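You operate a simulated robot arm through the tools that you are given. There is no shell and no other tool. Be economical: measure what you need, move in short steps, check, and stop when the job is done.

Carry out the task below with a simulated robot arm. There is one attempt and no reset: what you move stays moved.

Task
Take the long black housing on the top of the grey table and put it away on the top of the loading table. Take the orange filter and put it on the grey sheet. Put the marked black housing in the inside of the yellow crate with flaps. Take the grey-striped block from the top of the green-topped table and leave it on the third corner wall shelf from the top. Open the lower desk drawer. The order is free. Set down upright: grey-striped block.

The check looks at the end state, three seconds after you hand in, the way a careful person would. Anything else that was tipped, shoved, dropped, spilled or broken makes it a failure. Flat cloth is picked up by pressing the open fingertips on it (5 to 10 N) and closing them slowly along it; thin cloth reads only 2 to 8 mm in the jaws.

Robot
A 6-joint arm with a fingered hand on a trunk, on a base that drives. Base frame: it is fixed to the floor where the robot stands at the start and does not move with it; the origin is under the middle of the robot, x ahead of it, y to its left, z up; the surface under the hand at the start is at about z = 82. Lengths are in cm, angles in rad, forces in N, time in s.
With the tool pointing down near the work surface it reaches from about 38 to 82 cm from the robot's upright axis, wherever it stands. Its first joint turns from -2.897 to 2.897 rad. Places, roughly: grey sheet (40x16x1 cm) [-470, -10, 110]; grey-striped block (7x3x4 cm) [260, 510, 90]; inside of the yellow crate with flaps [-410, 10, 90]; long black housing [50, 0, 75]; lower desk drawer [-290, -340, 70]; marked black housing [-350, -200, 100]; orange filter [-100, -300, 100]; third corner wall shelf [240, 750, 90]; top of the loading table [0, 540, 90]. Payload 4 kg.
The TCP is the grasp point between the finger pads, 2 cm short of the fingertips. In the tool frame z runs along the fingers and y along their closing line. The gripper opens to 14 cm. The gripper's body begins 5.4 cm behind the TCP. The gripper is a hand of 3 fingers: y runs from the thumb to the fingers, the wrist lies at [0, 0, -21.5] in the tool frame, and closing takes about 1.5 s.
Orientation is that of the tool frame in the base frame, as a unit quaternion [x, y, z, w]. With the fingers straight down and closing along the base's y, the tool's x points along the base's -x, its y along +y and its z along -z.

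Tools
- The arm moves only by the tool servo_tool. Its argument "steps" is text: rows parted by semicolons, each of 6 numbers parted by spaces: the turn, a rotation vector about the base's x, y, z in rad, then the shift along the base's x, y, z in m. In form: wx wy wz dx dy dz; .... A call has 1 to 12 rows; each row shifts and turns the commanded pose from where the row before left it. "fingers" is the closure, from 0 (fully open) to 1 (shut), set as the call begins (left out, the last holds). A row lasts 0.2 s, in which the tool goes at most 5 cm and 0.15 rad; a call with a longer step from one row to the next is refused whole, and so is a gripper value outside its range. Where a pose cannot be reached the arm comes as near as it can. A force on the tool above 40 N (or 10 N above the force at the start of the call, whichever is more), or a blocked arm, ends the call early, and 0.2 s more pass. Each finger travels about 4.5 cm/s and halts on what it meets, pressing with about 30 N; the grip force reading is that of the motor and also rises with nothing between the fingers. The clock runs only during rows and for 0.2 s after the last one: add rows that do not move to give the fingers time. It gives the time, the measured TCP pose, the force on the tool (base axes), the opening and the grip force at its end, in the units of the frame above (readings bear some noise), with the torque about the TCP (base axes, N m) and any sound that the robot's microphone picked up, and new pictures: "views" is both (left out), scene, wrist or none.
- Cameras (640 x 400 px; columns grow to the right, rows downward): "scene" is now at [6.06, 17.93, 150.33]; the picture's right is [-0.13, -0.99, 0.00], its down [-0.72, 0.10, -0.68] and it looks along [0.68, -0.09, -0.73] (base axes); focal length 294 px, centre (320, 200). "wrist" rides on the gripper at [7.4, -4.3, -7.9] in the tool frame; the picture's right is [0.50, 0.87, 0.00], its down [-0.59, 0.34, -0.73] and it looks along [-0.64, 0.37, 0.68] (tool axes); focal length 275 px, centre (320, 200). There is no depth. A picture from a camera that has moved, and an enlarged one, comes with that camera's place and axes in the base frame and with its lens.
- slide_trunk(by): slides the trunk up (or, below 0, down) by that many cm; the arm and the scene camera ride with it, the base frame stays. It gives what a move gives, with no picture.
- steer(legs): drives the robot by 1 to 6 legs, each [ahead, left, turn to the left] in cm, cm and rad, along the robot's own axes; the way and the turn of a leg run together, so that a leg with both is an arc; at most 150 cm and 3.142 rad a leg. The arm and the cameras ride along, it lands a little off, and it stops where it bumps. It gives what a move gives, and a new picture of the scene camera.
- move_fingers(finger1, finger2, thumb_bend): sets how far each is bent, from 0 (flat) to 1 (curled in); at 0.3 the hand is open as for a grip, at 0.7 the pads meet at the TCP. One left out holds its place. A second passes; each finger stops where it meets its share of the squeeze, and holds until it gets a number again. A gripper value or a shape takes the hand back. It gives what a move gives, with no picture; readings hold the bend of each and the force on the fingers (four entries, about 0 where the hand has none), thumb and palm.
- grasp_type(shape): the hand has 3 fingers and takes this shape, open, in about a second: jaw (thumb against the fingers, like two jaws); tri (thumb and two fingers); tip (a fingertip pinch); poke (one finger out to press); point (the index stretched); flat (the hand flat); cup (the hand cupped); fist (a fist). The gripper value then closes the fingers along that shape, each until it touches; the sizes above hold for jaw. It gives what a move gives, with no picture.
- turn_head(pan, tilt): turns the head with the scene camera to pan (to the left, within 2.094 rad either way) and tilt (down, from -0.506 to 1.204), counted from straight ahead of the robot. It gives what a move gives, and a new picture of the scene camera.
- enlarge(camera, box): a new picture of the part [left, top, right, bottom] of that camera's present view, enlarged. It takes no simulated time.
- finish_job(): hands the job in; it is judged then, once.

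Work in short steps. Places have to be worked out from the pictures, the camera data and where the tool is seen: move nearer, look again, correct. Check each grasp and each placing, and mend what went wrong. You have 165 turns and 260 pictures in all, those below and enlarged ones among them. Open the gripper and draw the arm clear of the work before you hand the job in, unless the task says otherwise.

The tools are called after ">>>" as name(argument=value, ...) on one line, values as JSON. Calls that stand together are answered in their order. servo_tool: Moves the arm, as the interface text tells. Its arguments: {"type":"object","properties":{"steps":{"type":"string"},"fingers":{"type":"number"},"views":{"type":"string","enum":["both","scene","wrist","none"]}},"required":["steps"]} The other tools are called the same way: slide_trunk (by) slides the trunk up or down; grasp_type (shape) gives the hand a shape; move_fingers (finger1, finger2, thumb_bend) moves the fingers one by one; steer (legs) drives the base; turn_head (pan, tilt) turns the head that bears the scene camera; enlarge (camera, box) takes an enlarged picture of a part of a camera's view; finish_job () hands the job in.

At the start:

```text
t: 0.0
position: [43.02, 22.87, 109.68]
tool_rot: [0.0, 1.0, 0.0, 0.0]
ft_force: [0.4, 0.4, 0.8]
ft_torque: [0.03, -0.01, 0.0]
opening: 14.0
grip_force: 0.1
shape: jaw
bend: [0.3, 0.3, 0.3]
finger forces: [0.0, 0.0, 0.0, 0.1, 0.0, 0.1]
trunk travel left (down, up): [-10.0, 49.0]
robot x, y, heading: [-0.17, 0.12, 0.0]
head pan, tilt: [-0.134, 0.82]
```

scene: 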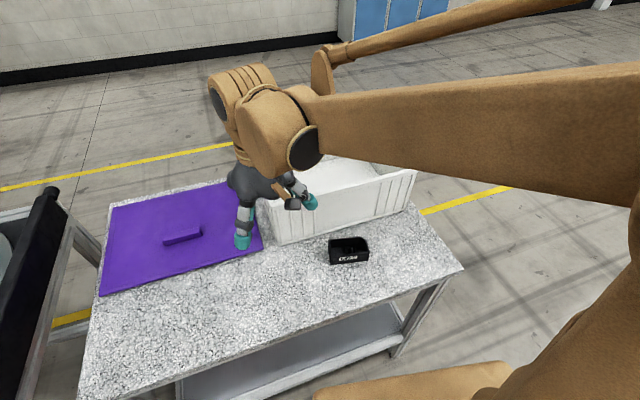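
wrist: 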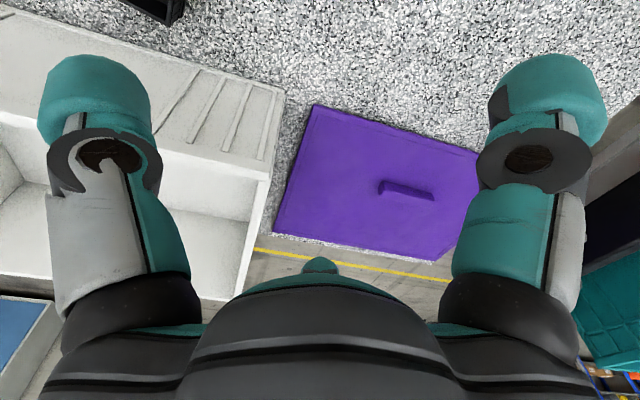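

The black housing on the speckled table seems to be near (49, 5, 84). I'll enlarge to look at its shape.

>>> enlarge(camera="scene", box=[280, 200, 440, 300])

>>> turn_head(pan=1.3, tilt=0.3)

>>> turn_head(pan=-1.3, tilt=0.3)

```text
4.00 times, centred on (360, 250) of scene
camera zoom: at [6.06, 17.93, 150.33], right [-0.13, -0.99, 0.0], down [-0.72, 0.1, -0.68], along [0.68, -0.09, -0.73], focal length 1174 px, centre (160, 0)
```

zoom: 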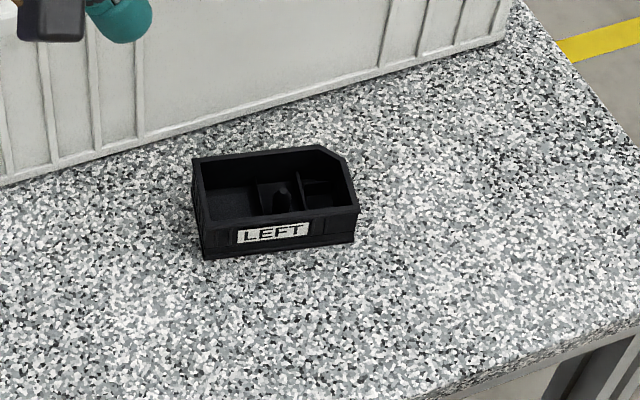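

```text
t: 1.6
position: [43.01, 22.89, 109.75]
tool_rot: [0.0, 1.0, 0.0, 0.0]
ft_force: [-0.3, -0.3, -0.3]
ft_torque: [0.0, 0.0, -0.03]
opening: 13.99
grip_force: 0.0
shape: jaw
bend: [0.3, 0.3, 0.3]
finger forces: [0.0, 0.0, 0.1, 0.0, 0.0, 0.0]
trunk travel left (down, up): [-10.0, 49.0]
robot x, y, heading: [-0.23, -0.13, 0.001]
head pan, tilt: [1.3, 0.3]
camera scene: at [0.67, 28.0, 154.93], right [0.96, -0.27, 0.0], down [-0.08, -0.29, -0.96], along [0.26, 0.92, -0.3], focal length 294 px, centre (320, 200)
```

scene: 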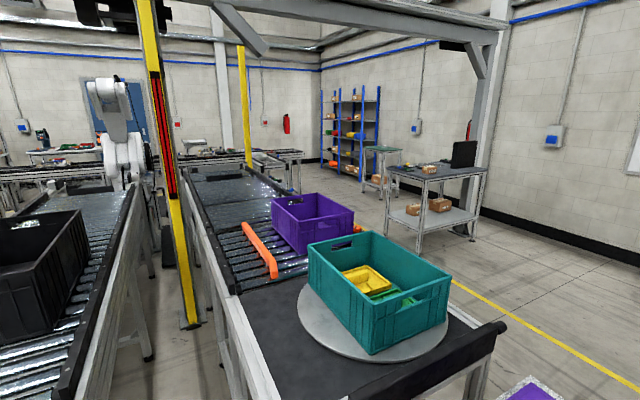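

```text
t: 3.9
position: [42.94, 22.84, 109.82]
tool_rot: [0.0, 1.0, 0.0, 0.0]
ft_force: [-0.4, 0.7, -1.2]
ft_torque: [-0.02, 0.01, 0.0]
opening: 13.99
grip_force: 0.0
shape: jaw
bend: [0.3, 0.3, 0.3]
finger forces: [0.1, 0.0, 0.1, 0.0, 0.0, 0.0]
trunk travel left (down, up): [-10.0, 49.0]
robot x, y, heading: [0.43, -0.29, -0.002]
head pan, tilt: [-1.3, 0.3]
camera scene: at [0.67, 10.01, 154.93], right [-0.96, -0.27, 0.0], down [-0.08, 0.28, -0.96], along [0.26, -0.92, -0.3], focal length 294 px, centre (320, 200)
```

scene: 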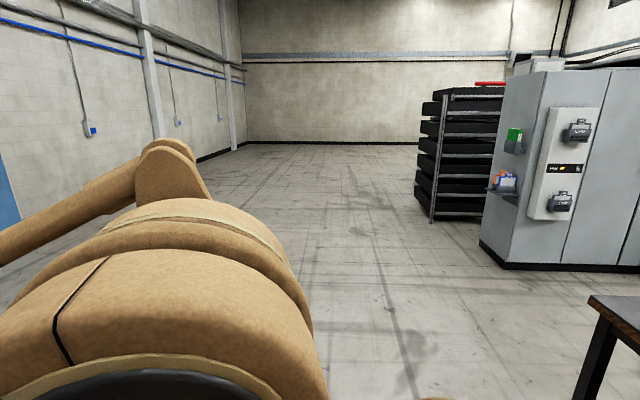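

The housing looks about 10 cm long in y, 5.7 cm in x and 3.5 cm high, centred near (49, 4.8). I'll close on its ends along y. First I turn the head back and move over it.

>>> turn_head(pan=-0.13, tilt=0.82)

>>> servo_tool(steps="0 0 0 0.01 -0.05 0; 0 0 0 0.01 -0.05 0; 0 0 0 0.01 -0.05 0; 0 0 0 0.01 -0.03 0; 0 0 0 0.01 0 0; 0 0 0 0 0 -0.04; 0 0 0 0 0 -0.03; 0 0 0 0 0 0")

```text
t: 5.3
position: [43.09, 22.79, 109.76]
tool_rot: [0.0, 1.0, 0.0, 0.0]
ft_force: [0.3, 0.4, 0.2]
ft_torque: [0.01, 0.0, -0.01]
opening: 14.0
grip_force: 0.1
shape: jaw
bend: [0.3, 0.3, 0.3]
finger forces: [0.1, 0.1, 0.0, 0.1, 0.1, 0.1]
trunk travel left (down, up): [-10.0, 49.0]
robot x, y, heading: [0.23, -0.37, 0.0]
head pan, tilt: [-0.129, 0.82]
camera scene: at [6.07, 17.97, 150.33], right [-0.13, -0.99, 0.0], down [-0.73, 0.09, -0.68], along [0.68, -0.09, -0.73], focal length 294 px, centre (320, 200)
```

scene: 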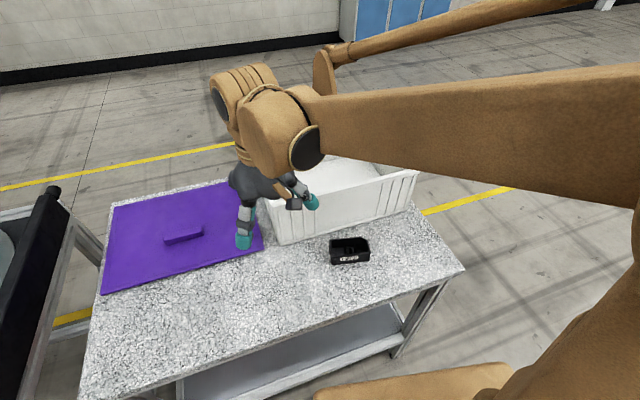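

```text
refused: row 1 steps farther than a row can; nothing moved
```

The step was too long when x and y combine; I resend it with smaller steps.

>>> servo_tool(steps="0 0 0 0.01 -0.045 0; 0 0 0 0.01 -0.045 0; 0 0 0 0.01 -0.045 0; 0 0 0 0.01 -0.045 0; 0 0 0 0.01 0 0; 0 0 0 0.005 0 -0.04; 0 0 0 0 0 -0.03; 0 0 0 0 0 0")

```text
t: 7.1
position: [48.52, 4.8, 102.7]
tool_rot: [0.0, 1.0, -0.001, -0.001]
ft_force: [-0.1, -0.2, 0.4]
ft_torque: [0.01, 0.05, 0.01]
opening: 13.98
grip_force: 0.0
shape: jaw
bend: [0.3, 0.3, 0.3]
finger forces: [0.0, 0.1, 0.0, 0.1, 0.0, 0.0]
trunk travel left (down, up): [-10.0, 49.0]
robot x, y, heading: [0.13, 0.02, 0.002]
head pan, tilt: [-0.129, 0.82]
camera scene: at [6.06, 17.97, 150.33], right [-0.13, -0.99, 0.0], down [-0.73, 0.09, -0.68], along [0.68, -0.09, -0.73], focal length 294 px, centre (320, 200)
camera wrist: at [41.09, 0.39, 110.58], right [-0.5, 0.87, 0.0], down [0.59, 0.34, 0.73], along [0.64, 0.37, -0.68], focal length 275 px, centre (320, 200)
```

scene: 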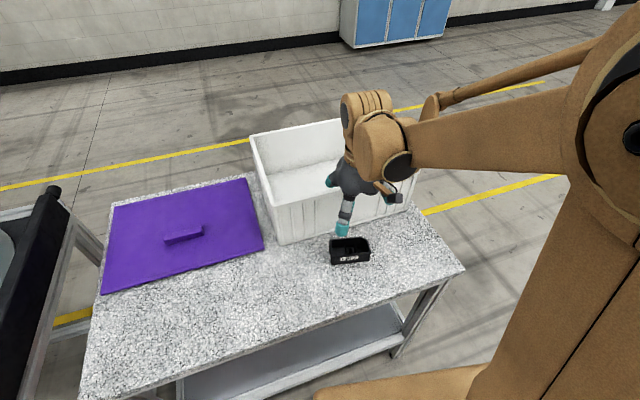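
wrist: 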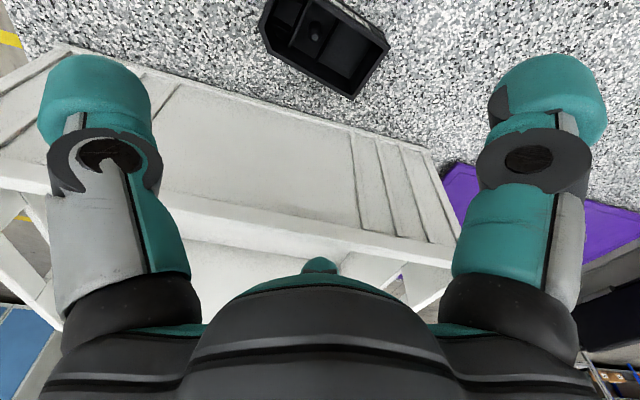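

Both views put the housing's ends at about y = -0.3 and 9.9, with the crate clear of the hand. I lower most of the way and look.

>>> servo_tool(steps="0 0 0 0 0 -0.04; 0 0 0 0 0 -0.04; 0 0 0 0 0 -0.04; 0 0 0 0 0 -0.03; 0 0 0 0 0 0")

```text
t: 7.5
position: [48.21, 4.64, 100.06]
tool_rot: [0.0, 1.0, 0.001, 0.0]
ft_force: [-9.8, -4.7, 17.7]
ft_torque: [0.82, -1.49, 0.04]
opening: 13.99
grip_force: 0.1
shape: jaw
bend: [0.3, 0.27, 0.3]
finger forces: [0.0, 24.3, 0.1, 0.1, 0.0, 0.0]
trunk travel left (down, up): [-10.0, 49.0]
robot x, y, heading: [0.21, -0.12, 0.001]
head pan, tilt: [-0.129, 0.82]
stopped in row 1: the force on the tool passed its limit at 74 N (the readings are from after the stop); the commanded pose is now the measured one
camera scene: at [5.75, 17.88, 150.38], right [-0.13, -0.99, 0.0], down [-0.72, 0.1, -0.68], along [0.68, -0.09, -0.73], focal length 294 px, centre (320, 200)
camera wrist: at [40.81, 0.22, 107.94], right [-0.5, 0.87, 0.0], down [0.59, 0.34, 0.73], along [0.64, 0.37, -0.68], focal length 275 px, centre (320, 200)
```

scene: 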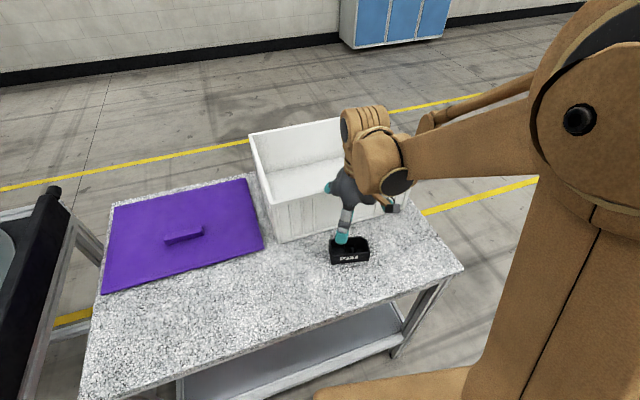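
wrist: 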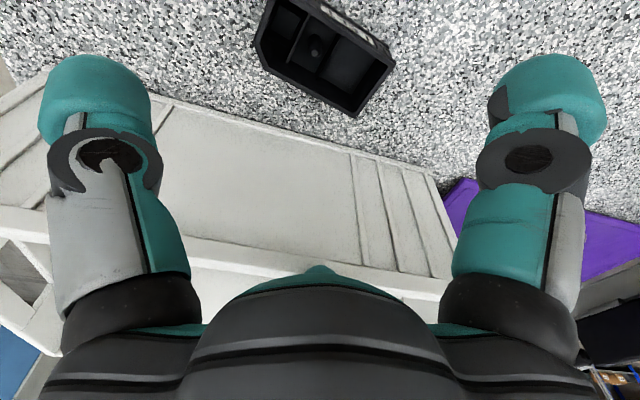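

One finger met the white crate's rim (its top is near z=98): the hand's fingers splay about 8 cm to each side. The crate looks unmoved. I raise, draw back a little, and turn the hand so the thumb faces the crate side.

>>> servo_tool(steps="0 0 0 0 0 0.04; 0 0 0.14 -0.01 0 0.04; 0 0 0.143 -0.01 0 0.02; 0 0 0.143 -0.01 0 0; 0 0 0.143 0 0 0; 0 0 0.143 0 0 0; 0 0 0.143 0 0 0; 0 0 0.143 0 0 0; 0 0 0.143 0 0 0; 0 0 0.143 0 0 0; 0 0 0.143 0 0 0; 0 0 0.143 0 0 0")

```text
t: 10.1
position: [45.47, 5.31, 109.85]
tool_rot: [-0.705, 0.709, -0.001, -0.001]
ft_force: [-1.3, -0.4, -0.9]
ft_torque: [-0.03, 0.0, 0.01]
opening: 13.99
grip_force: 0.1
shape: jaw
bend: [0.3, 0.3, 0.3]
finger forces: [0.0, 0.0, 0.0, 0.0, 0.0, 0.1]
out of reach, approached as far as the arm can: row 12
trunk travel left (down, up): [-10.0, 49.0]
robot x, y, heading: [0.22, -0.07, -0.004]
head pan, tilt: [-0.129, 0.82]
camera scene: at [6.07, 18.0, 150.32], right [-0.13, -0.99, 0.0], down [-0.73, 0.09, -0.68], along [0.68, -0.09, -0.73], focal length 294 px, centre (320, 200)
camera wrist: at [49.61, -2.3, 117.77], right [-0.87, -0.5, 0.0], down [-0.34, 0.59, 0.73], along [-0.36, 0.64, -0.68], focal length 275 px, centre (320, 200)
```

scene: 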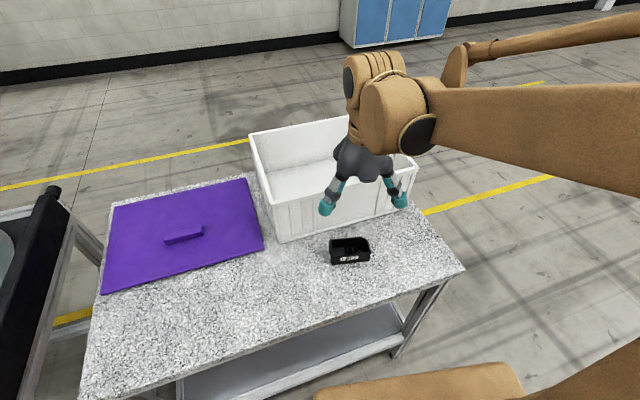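
wrist: 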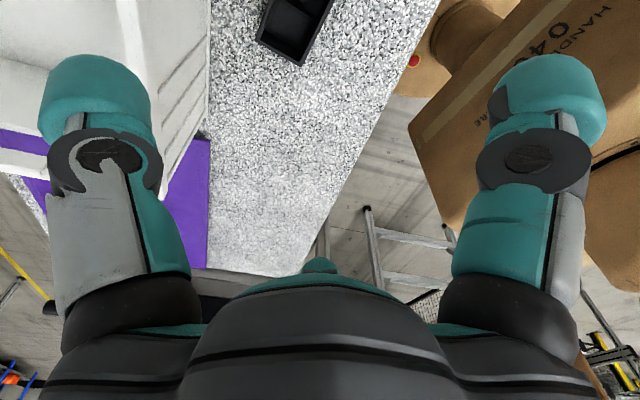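

The hand is turned. I partly close the fingers, tilt it 0.2 rad so the palm leans away from the crate, and move above the housing.

>>> servo_tool(steps="0 -0.1 0 0.01 0 0; 0 -0.1 0 0.01 -0.002 0; 0 0 0 0.01 -0.002 -0.03; 0 0 0 0 0 -0.03; 0 0 0 0 0 -0.03; 0 0 0 0 0 0", fingers=0.42)

```text
t: 11.5
position: [48.28, 5.0, 100.8]
tool_rot: [-0.701, 0.706, -0.072, 0.069]
ft_force: [0.2, 0.0, 1.0]
ft_torque: [0.01, 0.01, 0.0]
opening: 8.15
grip_force: 0.1
shape: jaw
bend: [0.31, 0.31, 0.3]
finger forces: [0.0, 0.1, 0.1, 0.0, 0.0, 0.0]
trunk travel left (down, up): [-10.0, 49.0]
robot x, y, heading: [0.24, -0.01, -0.0]
head pan, tilt: [-0.129, 0.82]
camera scene: at [6.08, 17.96, 150.33], right [-0.13, -0.99, 0.0], down [-0.73, 0.09, -0.68], along [0.68, -0.09, -0.73], focal length 294 px, centre (320, 200)
camera wrist: at [50.86, -2.59, 109.5], right [-0.85, -0.49, -0.17], down [-0.47, 0.59, 0.65], along [-0.22, 0.64, -0.74], focal length 275 px, centre (320, 200)
```

scene: 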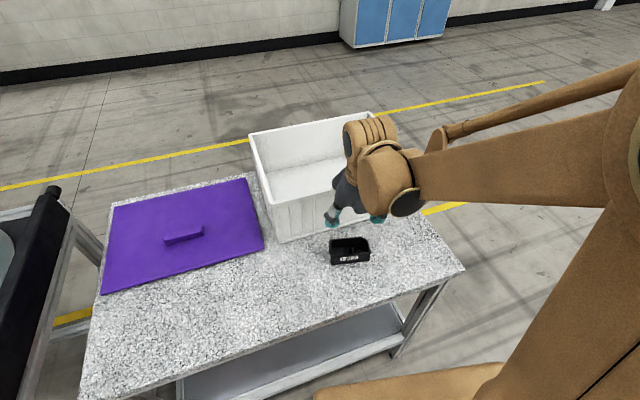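
wrist: 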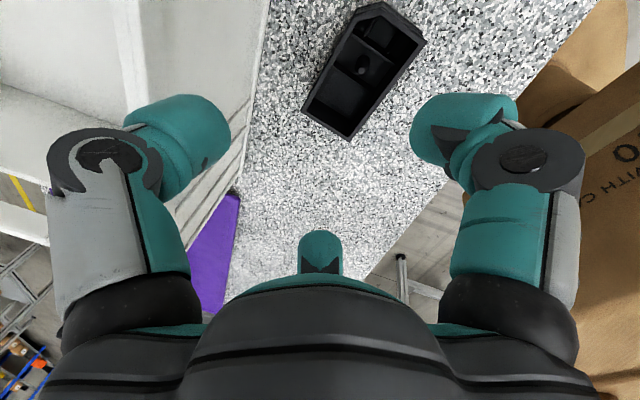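

The wrist view puts the crate wall foot at about x=57 for y=5, leaving roughly 1 cm for the thumb knuckle. I lower slowly.

>>> servo_tool(steps="0 0 0 0 -0.005 -0.02; 0 0 0 0 0 -0.02; 0 0 0 0 0 -0.02; 0 0 0 0 0 -0.02; 0 0 0 0 0 -0.02; 0 0 0 0 0 0")

```text
t: 12.9
position: [48.54, 4.8, 91.1]
tool_rot: [-0.701, 0.706, -0.072, 0.069]
ft_force: [-0.4, -0.1, -0.6]
ft_torque: [-0.01, 0.01, -0.01]
opening: 8.17
grip_force: 0.1
shape: jaw
bend: [0.31, 0.31, 0.3]
finger forces: [0.0, 0.1, 0.0, 0.1, 0.1, 0.0]
out of reach, approached as far as the arm can: row 1
trunk travel left (down, up): [-10.0, 49.0]
robot x, y, heading: [0.51, -0.38, -0.003]
head pan, tilt: [-0.129, 0.82]
camera scene: at [6.08, 17.97, 150.33], right [-0.13, -0.99, 0.0], down [-0.73, 0.09, -0.68], along [0.68, -0.09, -0.73], focal length 294 px, centre (320, 200)
camera wrist: at [51.01, -2.68, 99.56], right [-0.85, -0.49, -0.17], down [-0.47, 0.59, 0.65], along [-0.22, 0.64, -0.74], focal length 275 px, centre (320, 200)
```

scene: 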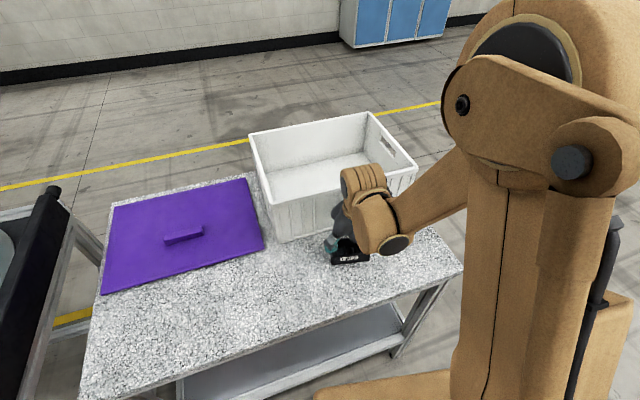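
wrist: 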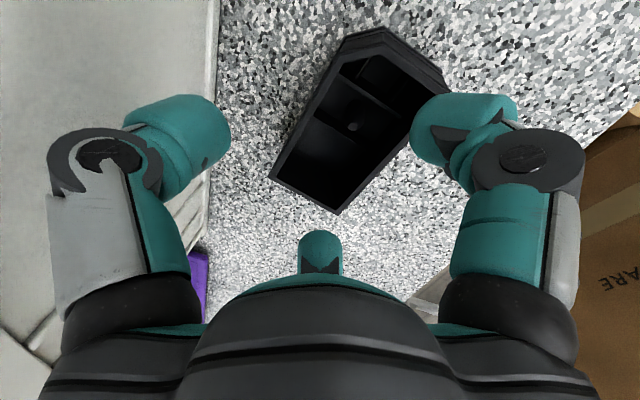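

From this view the housing centre is near (48.2, 4.7), well aligned. I lower to the table slowly.

>>> servo_tool(steps="0 0 0 -0.003 0 -0.02; 0 0 0 0 0 -0.02; 0 0 0 0 0 -0.013; 0 0 0 0 0 -0.006; 0 0 0 0 0 0; 0 0 0 0 0 0")

```text
t: 13.4
position: [48.3, 4.88, 88.48]
tool_rot: [-0.7, 0.706, -0.073, 0.069]
ft_force: [1.9, 0.8, 33.4]
ft_torque: [0.12, 0.78, -0.04]
opening: 8.19
grip_force: 0.1
shape: jaw
bend: [0.3, 0.29, 0.3]
finger forces: [15.7, 18.2, 0.0, 0.0, 0.0, 0.0]
trunk travel left (down, up): [-10.0, 49.0]
robot x, y, heading: [-0.06, -0.27, -0.001]
head pan, tilt: [-0.129, 0.82]
stopped in row 2: the force on the tool passed its limit at 60 N (the readings are from after the stop); the commanded pose is now the measured one
camera scene: at [5.9, 17.95, 150.38], right [-0.13, -0.99, 0.0], down [-0.72, 0.09, -0.68], along [0.68, -0.09, -0.73], focal length 294 px, centre (320, 200)
camera wrist: at [50.67, -2.68, 97.17], right [-0.85, -0.49, -0.17], down [-0.48, 0.59, 0.65], along [-0.22, 0.64, -0.74], focal length 275 px, centre (320, 200)
```

scene: 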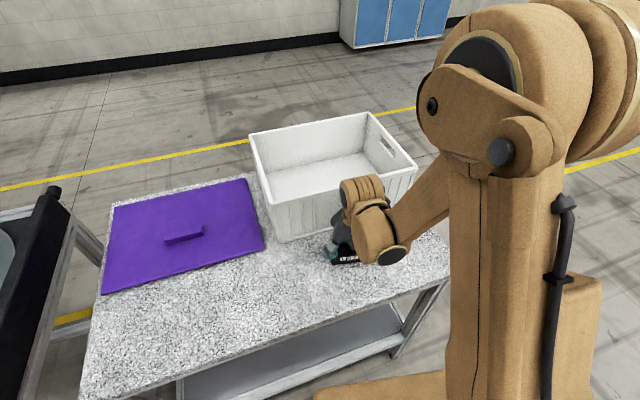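
wrist: 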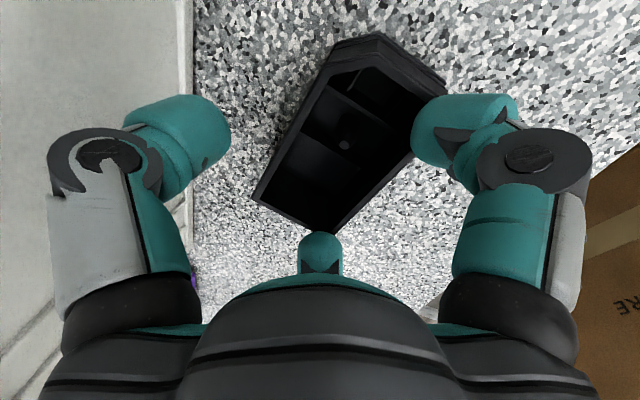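

The two near fingertips landed on the housing's near rim. I lift 1.5 cm, shift back 1.4 cm, halve the tilt, and lower again.

>>> servo_tool(steps="0 0 0 0 0 0.015; 0 0.05 0 -0.007 0 0; 0 0.05 0 -0.007 -0.001 0; 0 0 0 0 0 0; 0 0 0 0 0 -0.015; 0 0 0 0 0 -0.015; 0 0 0 0 0 0", fingers=0.42)

```text
t: 15.0
position: [46.9, 4.82, 86.88]
tool_rot: [-0.702, 0.711, -0.038, 0.034]
ft_force: [-0.3, -0.1, 0.2]
ft_torque: [0.02, -0.01, 0.01]
opening: 8.14
grip_force: 0.1
shape: jaw
bend: [0.31, 0.31, 0.3]
finger forces: [0.2, 0.2, 0.0, 0.0, 0.1, 0.0]
trunk travel left (down, up): [-10.0, 49.0]
robot x, y, heading: [0.24, 0.25, 0.002]
head pan, tilt: [-0.129, 0.82]
camera scene: at [6.09, 17.97, 150.33], right [-0.13, -0.99, 0.0], down [-0.73, 0.09, -0.68], along [0.68, -0.09, -0.73], focal length 294 px, centre (320, 200)
camera wrist: at [50.29, -2.74, 95.21], right [-0.87, -0.49, -0.09], down [-0.41, 0.6, 0.69], along [-0.29, 0.64, -0.72], focal length 275 px, centre (320, 200)
```

scene: 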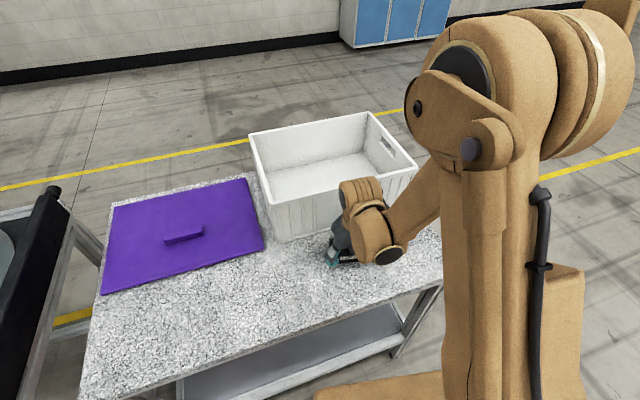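
wrist: 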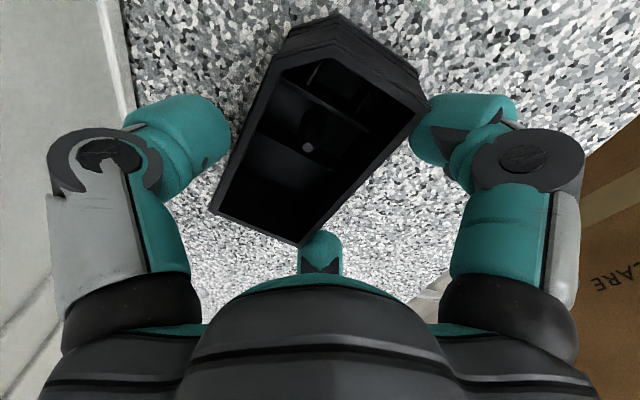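

Thumb and fingers now straddle the housing. I lower the last 2 cm.

>>> servo_tool(steps="0 0 0 0 0 -0.01; 0 0 0 0 0 -0.007; 0 0 0 0 0 0")

```text
t: 15.8
position: [46.9, 4.8, 85.25]
tool_rot: [-0.702, 0.71, -0.039, 0.035]
ft_force: [-0.3, 0.4, 0.4]
ft_torque: [0.0, 0.02, 0.0]
opening: 8.13
grip_force: 0.0
shape: jaw
bend: [0.31, 0.31, 0.3]
finger forces: [0.0, 0.1, 0.0, 0.0, 0.1, 0.1]
trunk travel left (down, up): [-10.0, 49.0]
robot x, y, heading: [0.15, 0.23, 0.001]
head pan, tilt: [-0.129, 0.82]
camera scene: at [6.09, 17.97, 150.33], right [-0.13, -0.99, 0.0], down [-0.73, 0.09, -0.68], along [0.68, -0.09, -0.73], focal length 294 px, centre (320, 200)
camera wrist: at [50.23, -2.72, 93.6], right [-0.87, -0.49, -0.09], down [-0.41, 0.6, 0.69], along [-0.29, 0.64, -0.72], focal length 275 px, centre (320, 200)
```

scene: 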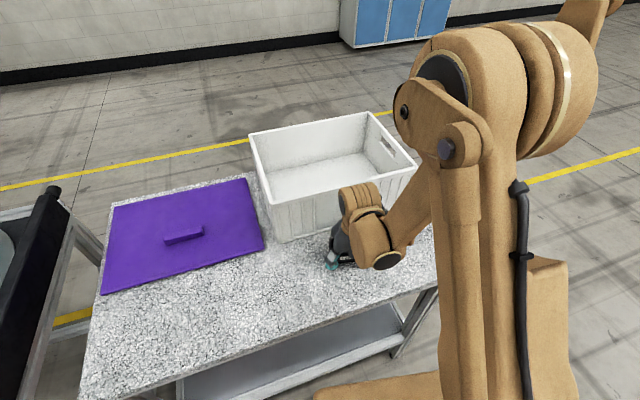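
wrist: 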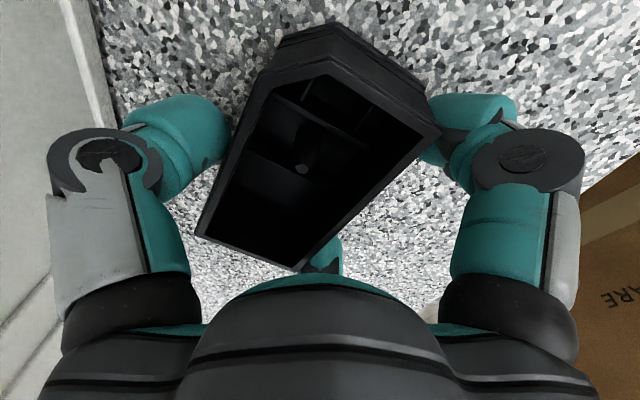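

The fingertips are around the housing near the table, with no contact yet. I close the hand.

>>> servo_tool(steps="0 0 0 0 0 0; 0 0 0 0 0 0; 0 0 0 0 0 0; 0 0 0 0 0 0; 0 0 0 0 0 0; 0 0 0 0 0 0; 0 0 0 0 0 0; 0 0 0 0 0 0", fingers=0.9, views="wrist")

```text
t: 17.6
position: [46.81, 4.79, 85.45]
tool_rot: [-0.702, 0.71, -0.039, 0.034]
ft_force: [-1.1, -0.4, 3.6]
ft_torque: [-0.03, 0.08, -0.02]
opening: 6.86
grip_force: 30.1
shape: jaw
bend: [0.39, 0.39, 0.3]
finger forces: [21.1, 20.8, 0.0, 0.0, 40.9, 0.0]
trunk travel left (down, up): [-10.0, 49.0]
robot x, y, heading: [0.03, 0.06, 0.003]
head pan, tilt: [-0.129, 0.82]
camera wrist: at [50.21, -2.72, 93.63], right [-0.87, -0.49, -0.09], down [-0.41, 0.6, 0.69], along [-0.29, 0.64, -0.72], focal length 275 px, centre (320, 200)
```

wrist: 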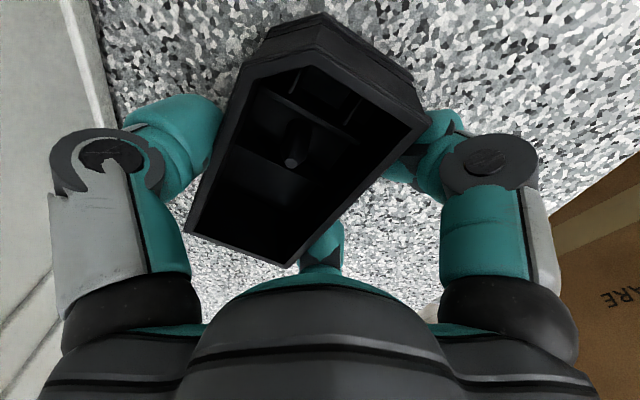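

The grip holds with 21 + 21 N against 41 N. I lift 8 cm and check.

>>> servo_tool(steps="0 0 0 0 0 0.02; 0 0 0 0 0 0.03; 0 0 0 0 0 0.03; 0 0 0 0 0 0")

```text
t: 18.6
position: [46.69, 4.74, 93.3]
tool_rot: [-0.702, 0.71, -0.039, 0.033]
ft_force: [-0.5, 0.1, -1.3]
ft_torque: [-0.02, 0.03, -0.01]
opening: 6.81
grip_force: 30.1
shape: jaw
bend: [0.4, 0.4, 0.3]
finger forces: [20.5, 20.7, 0.1, 0.0, 41.1, 0.0]
trunk travel left (down, up): [-10.0, 49.0]
robot x, y, heading: [0.04, 0.25, -0.002]
head pan, tilt: [-0.129, 0.82]
camera scene: at [6.11, 17.97, 150.32], right [-0.13, -0.99, 0.0], down [-0.73, 0.09, -0.68], along [0.68, -0.09, -0.73], focal length 294 px, centre (320, 200)
camera wrist: at [50.05, -2.77, 101.6], right [-0.87, -0.49, -0.09], down [-0.41, 0.6, 0.69], along [-0.29, 0.64, -0.72], focal length 275 px, centre (320, 200)
```

scene: 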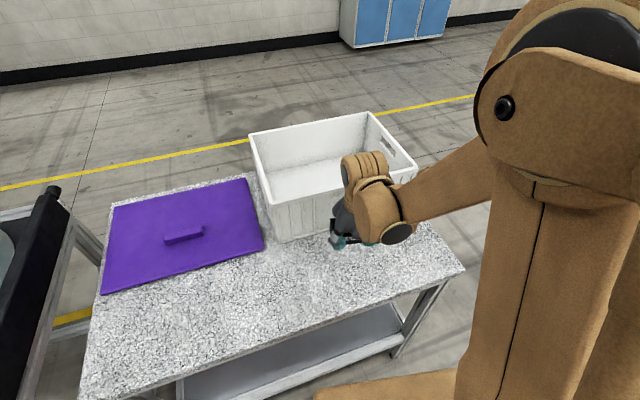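
wrist: 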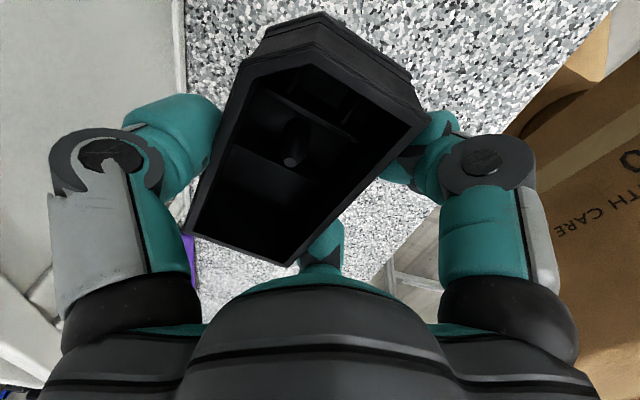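

Housing held. I raise it, draw it in for driving, and look around for a route.

>>> servo_tool(steps="0 0 0 0 0 0.04; 0 0 0 0 0 0.04; 0 0 0 0 0 0.04; 0 0 0 0 0 0.04; 0 0 0 -0.02 0 0.03; 0 0 0 -0.03 0 0.01; 0 0 0 0 0 0", views="none")

>>> turn_head(pan=2.09, tilt=0.35)

>>> turn_head(pan=0.7, tilt=0.35)

>>> turn_head(pan=-2.09, tilt=0.35)

```text
t: 20.2
position: [41.95, 4.97, 113.07]
tool_rot: [-0.704, 0.708, -0.037, 0.034]
ft_force: [-1.2, 1.1, -0.9]
ft_torque: [-0.03, 0.04, 0.02]
opening: 6.77
grip_force: 30.3
shape: jaw
bend: [0.4, 0.4, 0.3]
finger forces: [20.3, 20.5, 0.0, 0.0, 41.0, 0.0]
trunk travel left (down, up): [-10.0, 49.0]
robot x, y, heading: [-0.22, -0.1, 0.003]
head pan, tilt: [-0.129, 0.82]
```

```text
t: 22.2
position: [41.89, 5.01, 113.06]
tool_rot: [-0.704, 0.708, -0.037, 0.034]
ft_force: [-0.6, -0.3, -1.9]
ft_torque: [-0.02, 0.03, -0.05]
opening: 6.8
grip_force: 29.9
shape: jaw
bend: [0.4, 0.4, 0.3]
finger forces: [20.3, 20.6, 0.1, 0.0, 40.9, 0.0]
trunk travel left (down, up): [-10.0, 49.0]
robot x, y, heading: [-0.14, -0.38, -0.002]
head pan, tilt: [2.089, 0.351]
camera scene: at [-6.41, 27.09, 154.46], right [0.87, 0.49, 0.0], down [0.17, -0.3, -0.94], along [-0.46, 0.82, -0.34], focal length 294 px, centre (320, 200)
```

scene: 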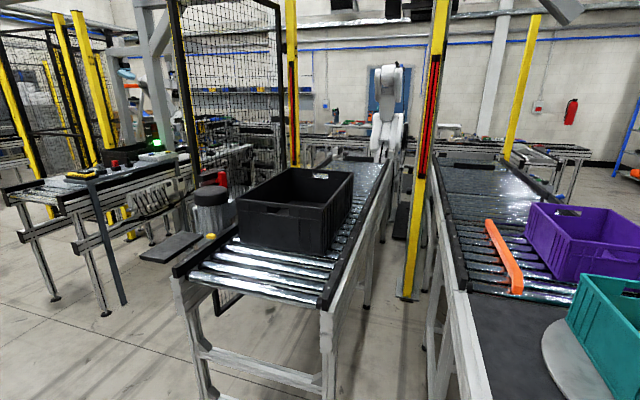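

```text
t: 23.8
position: [41.86, 4.97, 113.01]
tool_rot: [-0.704, 0.708, -0.036, 0.035]
ft_force: [1.1, 0.0, -1.6]
ft_torque: [0.0, 0.05, 0.0]
opening: 6.77
grip_force: 29.7
shape: jaw
bend: [0.4, 0.4, 0.3]
finger forces: [20.3, 20.6, 0.0, 0.0, 40.9, 0.0]
trunk travel left (down, up): [-10.0, 49.0]
robot x, y, heading: [0.03, -0.28, 0.002]
head pan, tilt: [0.7, 0.351]
camera scene: at [5.31, 25.0, 154.46], right [0.64, -0.76, 0.0], down [-0.26, -0.22, -0.94], along [0.72, 0.6, -0.34], focal length 294 px, centre (320, 200)
```

scene: 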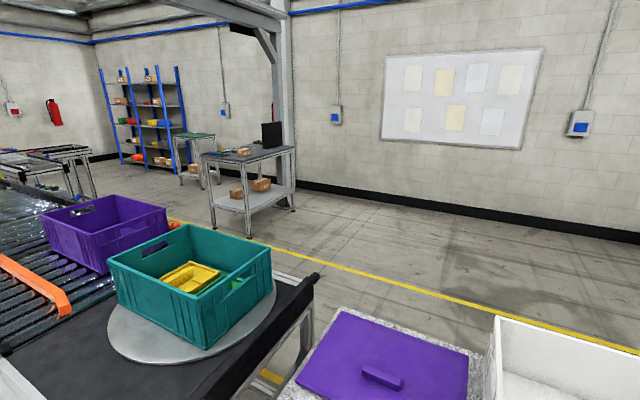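

```text
t: 26.2
position: [41.93, 5.11, 113.05]
tool_rot: [-0.704, 0.709, -0.036, 0.034]
ft_force: [0.3, -0.6, -1.8]
ft_torque: [-0.01, 0.01, -0.02]
opening: 6.77
grip_force: 30.1
shape: jaw
bend: [0.4, 0.4, 0.3]
finger forces: [20.4, 20.6, 0.0, 0.1, 40.9, 0.0]
trunk travel left (down, up): [-10.0, 49.0]
robot x, y, heading: [0.32, -0.21, -0.002]
head pan, tilt: [-2.089, 0.351]
camera scene: at [-6.42, 10.91, 154.46], right [-0.87, 0.5, 0.0], down [0.17, 0.3, -0.94], along [-0.47, -0.82, -0.34], focal length 294 px, centre (320, 200)
```

scene: 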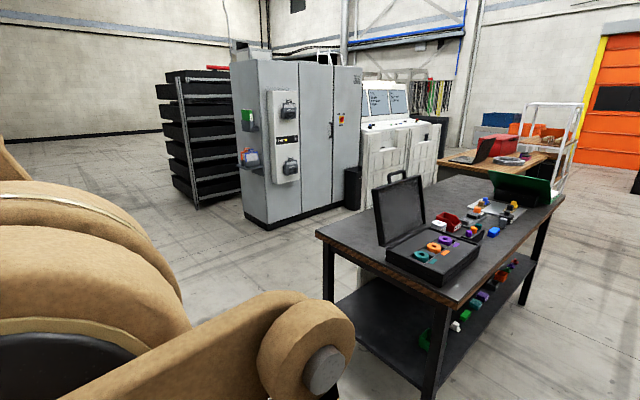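

The way seems clear: sidestep right of the grey table, go ahead past it, then turn left and go up the aisle beside the yellow line. I drive the first part.

>>> steer(legs=[[0, -85, 0], [142, 0, 0], [0, 0, 1.571]])

>>> turn_head(pan=0.0, tilt=0.35)

```text
t: 41.4
position: [141.03, -45.51, 112.99]
tool_rot: [0.998, -0.021, 0.002, -0.051]
ft_force: [-0.6, -0.2, -1.2]
ft_torque: [0.0, -0.01, 0.0]
opening: 6.76
grip_force: 30.4
shape: jaw
bend: [0.4, 0.4, 0.3]
finger forces: [19.2, 19.6, 0.0, 0.0, 38.7, 0.1]
trunk travel left (down, up): [-10.0, 49.0]
robot x, y, heading: [144.5, -87.45, 1.538]
head pan, tilt: [-2.089, 0.351]
camera scene: at [133.55, -93.74, 154.46], right [-0.53, -0.85, 0.0], down [-0.29, 0.18, -0.94], along [0.8, -0.49, -0.34], focal length 294 px, centre (320, 200)
```

scene: 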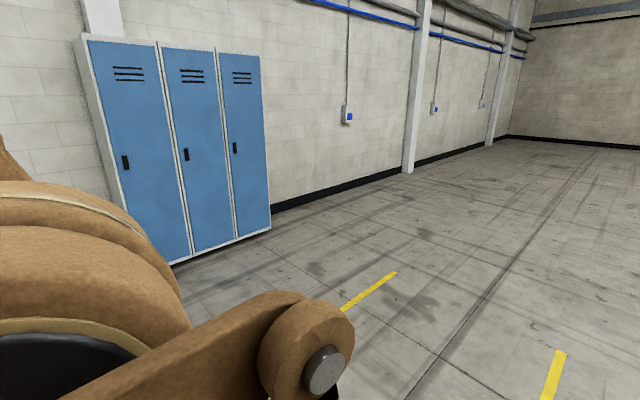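

```text
t: 43.3
position: [141.01, -45.37, 112.9]
tool_rot: [0.998, -0.021, 0.003, -0.052]
ft_force: [0.3, 0.5, -1.3]
ft_torque: [0.01, 0.01, -0.02]
opening: 6.77
grip_force: 30.3
shape: jaw
bend: [0.4, 0.4, 0.3]
finger forces: [19.2, 19.5, 0.0, 0.0, 38.7, 0.0]
trunk travel left (down, up): [-10.0, 49.0]
robot x, y, heading: [144.59, -87.77, 1.534]
head pan, tilt: [0.0, 0.351]
camera scene: at [125.96, -79.54, 154.46], right [1.0, -0.04, 0.0], down [-0.01, -0.34, -0.94], along [0.03, 0.94, -0.34], focal length 294 px, centre (320, 200)
```

scene: 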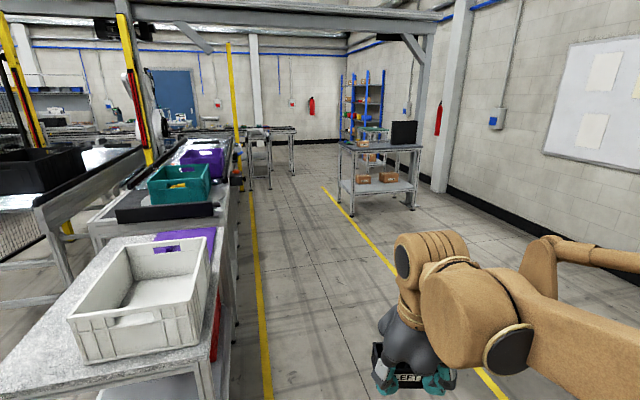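

The aisle leans slightly to -x as it goes, and the loading table seems to be around (55, 500). I turn a little and drive up the aisle to about y=300.

>>> steer(legs=[[0, 0, 0.12], [130, 0, 0], [130, 0, 0], [120, 0, 0]])

```text
t: 62.4
position: [98.44, 334.47, 113.0]
tool_rot: [0.997, 0.051, -0.002, -0.051]
ft_force: [-0.3, -0.6, -0.8]
ft_torque: [-0.01, 0.01, 0.01]
opening: 6.73
grip_force: 30.4
shape: jaw
bend: [0.4, 0.4, 0.3]
finger forces: [19.0, 19.3, 0.1, 0.0, 38.5, 0.0]
trunk travel left (down, up): [-10.0, 49.0]
robot x, y, heading: [107.38, 293.57, 1.679]
head pan, tilt: [0.0, 0.351]
camera scene: at [88.3, 298.58, 154.46], right [0.99, 0.11, 0.0], down [0.04, -0.34, -0.94], along [-0.1, 0.93, -0.34], focal length 294 px, centre (320, 200)
```

scene: 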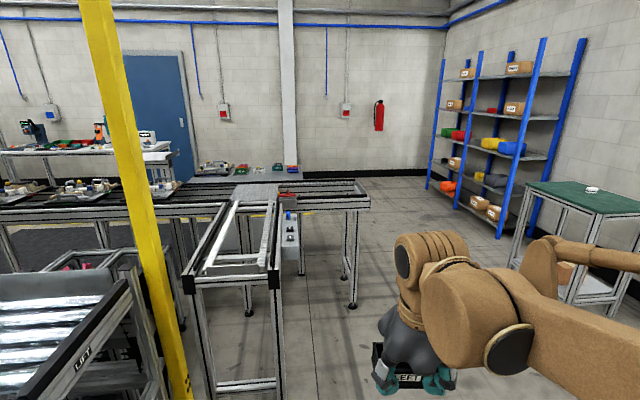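

The loading table seems to be the flat grey top behind the conveyor end, around (5, 530). I enlarge to look.

>>> enlarge(camera="scene", box=[160, 130, 400, 280])

>>> enlarge(camera="scene", box=[420, 130, 640, 268])

```text
2.67 times, centred on (280, 205) of scene
camera zoom: at [88.3, 298.58, 154.46], right [0.99, 0.11, 0.0], down [0.04, -0.34, -0.94], along [-0.1, 0.93, -0.34], focal length 783 px, centre (427, 187)
```

zoom: 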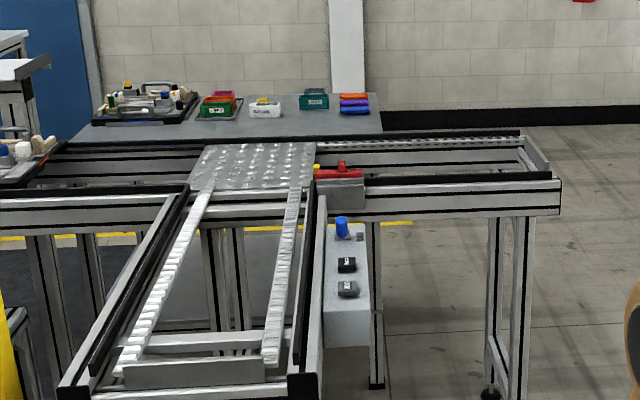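

```text
2.90 times, centred on (530, 199) of scene
camera zoom: at [88.3, 298.58, 154.46], right [0.99, 0.11, 0.0], down [0.04, -0.34, -0.94], along [-0.1, 0.93, -0.34], focal length 851 px, centre (-289, 203)
```

zoom: 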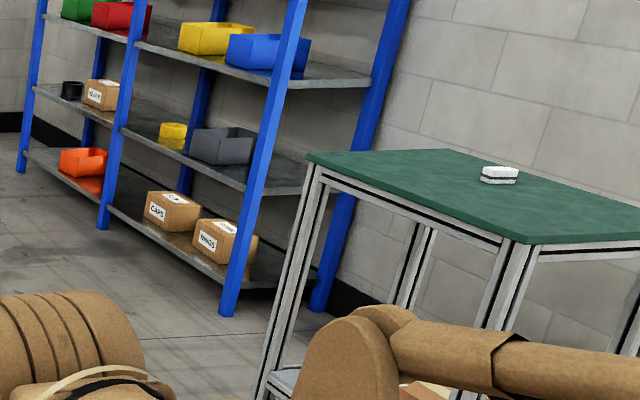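

The free front part of the loading table spans about x -35..48, y 505..540, reachable from its right end. I drive through the gap between the conveyor end and the green table, first to about (158, 420).

>>> steer(legs=[[118, -64, 0], [60, -5, 0]])

>>> turn_head(pan=0.9, tilt=0.45)

```text
t: 72.1
position: [147.95, 519.42, 112.98]
tool_rot: [0.997, 0.052, 0.0, -0.051]
ft_force: [0.3, -0.6, -1.0]
ft_torque: [-0.01, -0.03, -0.02]
opening: 6.72
grip_force: 30.3
shape: jaw
bend: [0.4, 0.4, 0.3]
finger forces: [19.1, 19.4, 0.0, 0.0, 38.5, 0.1]
trunk travel left (down, up): [-10.0, 49.0]
robot x, y, heading: [157.53, 478.48, 1.676]
head pan, tilt: [0.0, 0.351]
camera scene: at [137.98, 483.48, 154.46], right [0.99, 0.11, 0.0], down [0.04, -0.34, -0.94], along [-0.1, 0.93, -0.34], focal length 294 px, centre (320, 200)
```

scene: 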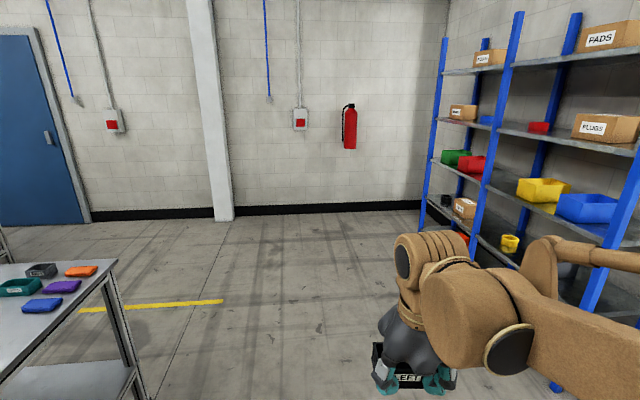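

```text
t: 73.3
position: [148.07, 519.32, 112.98]
tool_rot: [0.997, 0.051, -0.001, -0.051]
ft_force: [-0.6, 0.8, -1.4]
ft_torque: [-0.03, -0.01, 0.02]
opening: 6.73
grip_force: 30.0
shape: jaw
bend: [0.4, 0.4, 0.3]
finger forces: [19.1, 19.5, 0.0, 0.0, 38.5, 0.1]
trunk travel left (down, up): [-10.0, 49.0]
robot x, y, heading: [157.34, 478.31, 1.681]
head pan, tilt: [0.901, 0.45]
camera scene: at [131.22, 479.07, 153.54], right [0.53, 0.85, 0.0], down [0.37, -0.23, -0.9], along [-0.76, 0.48, -0.44], focal length 294 px, centre (320, 200)
```

scene: 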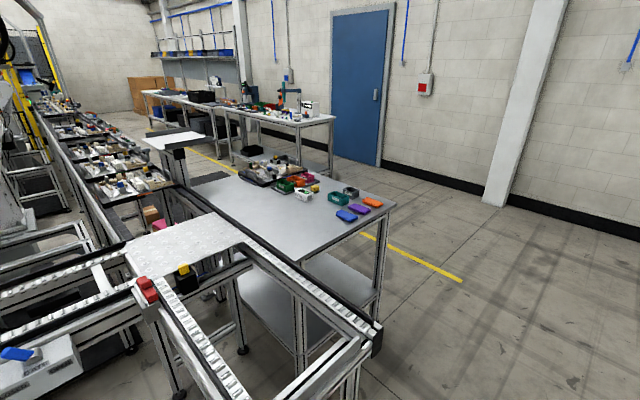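

The clear spot on the loading table is near (42, 531), with the conveyor end near (90, 524). I'll stand near (92, 578) and face the table; first drive up and turn.

>>> steer(legs=[[99, -4, 0], [0, 0, 1.9]])

>>> turn_head(pan=0.2, tilt=0.6)

```text
t: 83.2
position: [114.71, 556.89, 113.05]
tool_rot: [0.526, 0.849, -0.042, -0.028]
ft_force: [-0.6, 0.1, -1.1]
ft_torque: [-0.01, -0.01, 0.0]
opening: 6.75
grip_force: 29.9
shape: jaw
bend: [0.4, 0.4, 0.3]
finger forces: [18.4, 18.7, 0.1, 0.0, 37.3, 0.0]
trunk travel left (down, up): [-10.0, 49.0]
robot x, y, heading: [149.94, 580.37, -2.676]
head pan, tilt: [0.901, 0.45]
camera scene: at [158.5, 555.16, 153.54], right [-0.98, 0.2, 0.0], down [0.09, 0.43, -0.9], along [-0.18, -0.88, -0.44], focal length 294 px, centre (320, 200)
```

scene: 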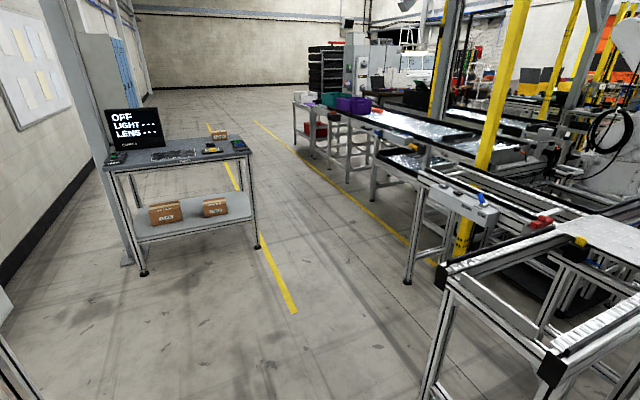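

```text
t: 84.3
position: [114.67, 556.87, 112.98]
tool_rot: [0.526, 0.849, -0.042, -0.028]
ft_force: [0.9, 0.8, -1.8]
ft_torque: [0.0, -0.03, -0.04]
opening: 6.69
grip_force: 29.6
shape: jaw
bend: [0.4, 0.4, 0.3]
finger forces: [18.5, 18.6, 0.0, 0.1, 37.2, 0.0]
trunk travel left (down, up): [-10.0, 49.0]
robot x, y, heading: [149.98, 580.34, -2.668]
head pan, tilt: [0.201, 0.6]
camera scene: at [153.41, 558.68, 152.18], right [-0.62, 0.78, 0.0], down [0.44, 0.35, -0.83], along [-0.65, -0.51, -0.56], focal length 294 px, centre (320, 200)
```

scene: 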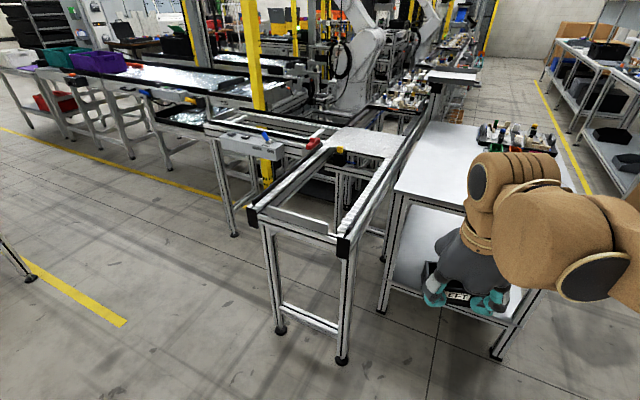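

The loading table's front right corner is at about (47, 518, z=85). I move to about (92, 580) so the clear spot is in reach.

>>> steer(legs=[[51.5, -26, 0]])

>>> turn_head(pan=0.15, tilt=0.85)

```text
t: 87.6
position: [57.44, 556.38, 112.94]
tool_rot: [0.522, 0.851, -0.043, -0.027]
ft_force: [-0.9, -0.3, -0.7]
ft_torque: [0.01, -0.02, 0.01]
opening: 6.7
grip_force: 29.9
shape: jaw
bend: [0.4, 0.4, 0.3]
finger forces: [18.5, 18.6, 0.1, 0.0, 37.2, 0.1]
trunk travel left (down, up): [-10.0, 49.0]
robot x, y, heading: [92.54, 580.03, -2.666]
head pan, tilt: [0.201, 0.6]
camera scene: at [96.13, 558.51, 152.18], right [-0.63, 0.78, 0.0], down [0.44, 0.35, -0.82], along [-0.64, -0.52, -0.57], focal length 294 px, centre (320, 200)
```

scene: 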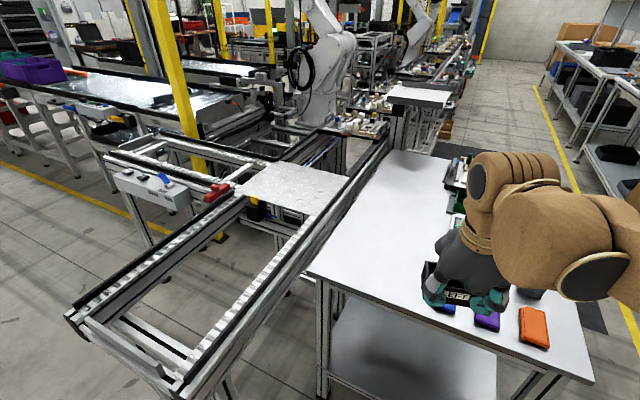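

```text
t: 88.3
position: [57.49, 556.44, 113.12]
tool_rot: [0.523, 0.851, -0.043, -0.029]
ft_force: [0.1, 0.3, -1.7]
ft_torque: [-0.01, 0.0, 0.07]
opening: 6.7
grip_force: 29.7
shape: jaw
bend: [0.4, 0.4, 0.3]
finger forces: [18.5, 18.7, 0.0, 0.0, 37.2, 0.0]
trunk travel left (down, up): [-10.0, 49.0]
robot x, y, heading: [92.59, 580.29, -2.666]
head pan, tilt: [0.15, 0.85]
camera scene: at [96.73, 559.47, 150.1], right [-0.59, 0.81, 0.0], down [0.61, 0.44, -0.66], along [-0.54, -0.39, -0.75], focal length 294 px, centre (320, 200)
```

scene: 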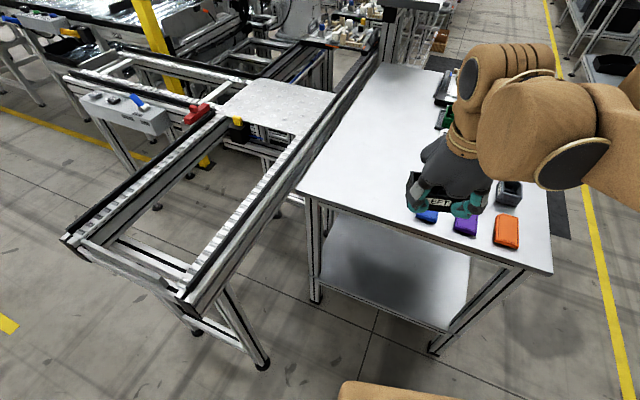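

Clear target at (38, 530) on the plain part of the table, 23 cm from the blue block. I move the housing over it at height.

>>> servo_tool(steps="0 0 0 -0.0243 -0.033 0; 0 0 0 -0.0243 -0.033 0; 0 0 0 -0.0243 -0.033 0; 0 0 0 -0.0243 -0.033 0; 0 0 0 -0.0243 -0.033 0; 0 0 0 -0.0243 -0.033 0; 0 0 0 -0.0243 -0.033 0; 0 0 0 -0.0243 -0.033 0; 0 0 0 0 0 -0.05; 0 0 0 0 0 -0.05; 0 0 0 0 0 0")

```text
t: 90.7
position: [38.28, 529.8, 102.77]
tool_rot: [0.522, 0.851, -0.043, -0.028]
ft_force: [-0.7, 0.0, -1.5]
ft_torque: [-0.01, -0.04, 0.03]
opening: 6.65
grip_force: 30.0
shape: jaw
bend: [0.41, 0.41, 0.3]
finger forces: [18.1, 18.4, 0.0, 0.0, 36.5, 0.1]
trunk travel left (down, up): [-10.0, 49.0]
robot x, y, heading: [92.68, 580.13, -2.666]
head pan, tilt: [0.15, 0.85]
camera scene: at [96.72, 559.45, 150.09], right [-0.59, 0.81, 0.0], down [0.61, 0.44, -0.66], along [-0.53, -0.39, -0.75], focal length 294 px, centre (320, 200)
camera wrist: at [31.84, 534.73, 111.19], right [0.54, 0.84, -0.09], down [0.63, -0.34, 0.69], along [0.55, -0.43, -0.72], focal length 275 px, centre (320, 200)
```

scene: 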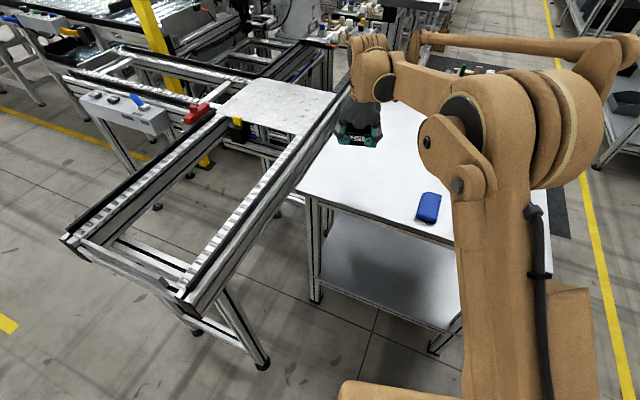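
wrist: 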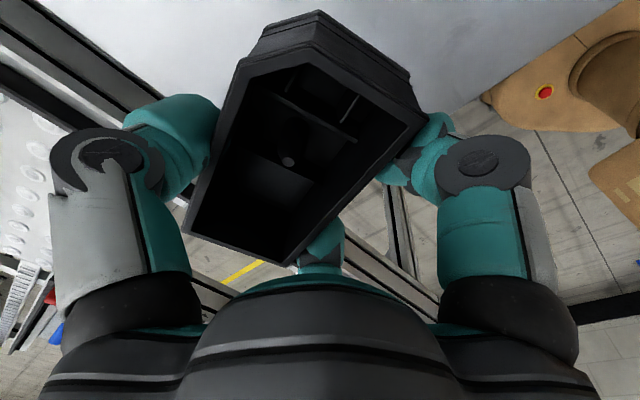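

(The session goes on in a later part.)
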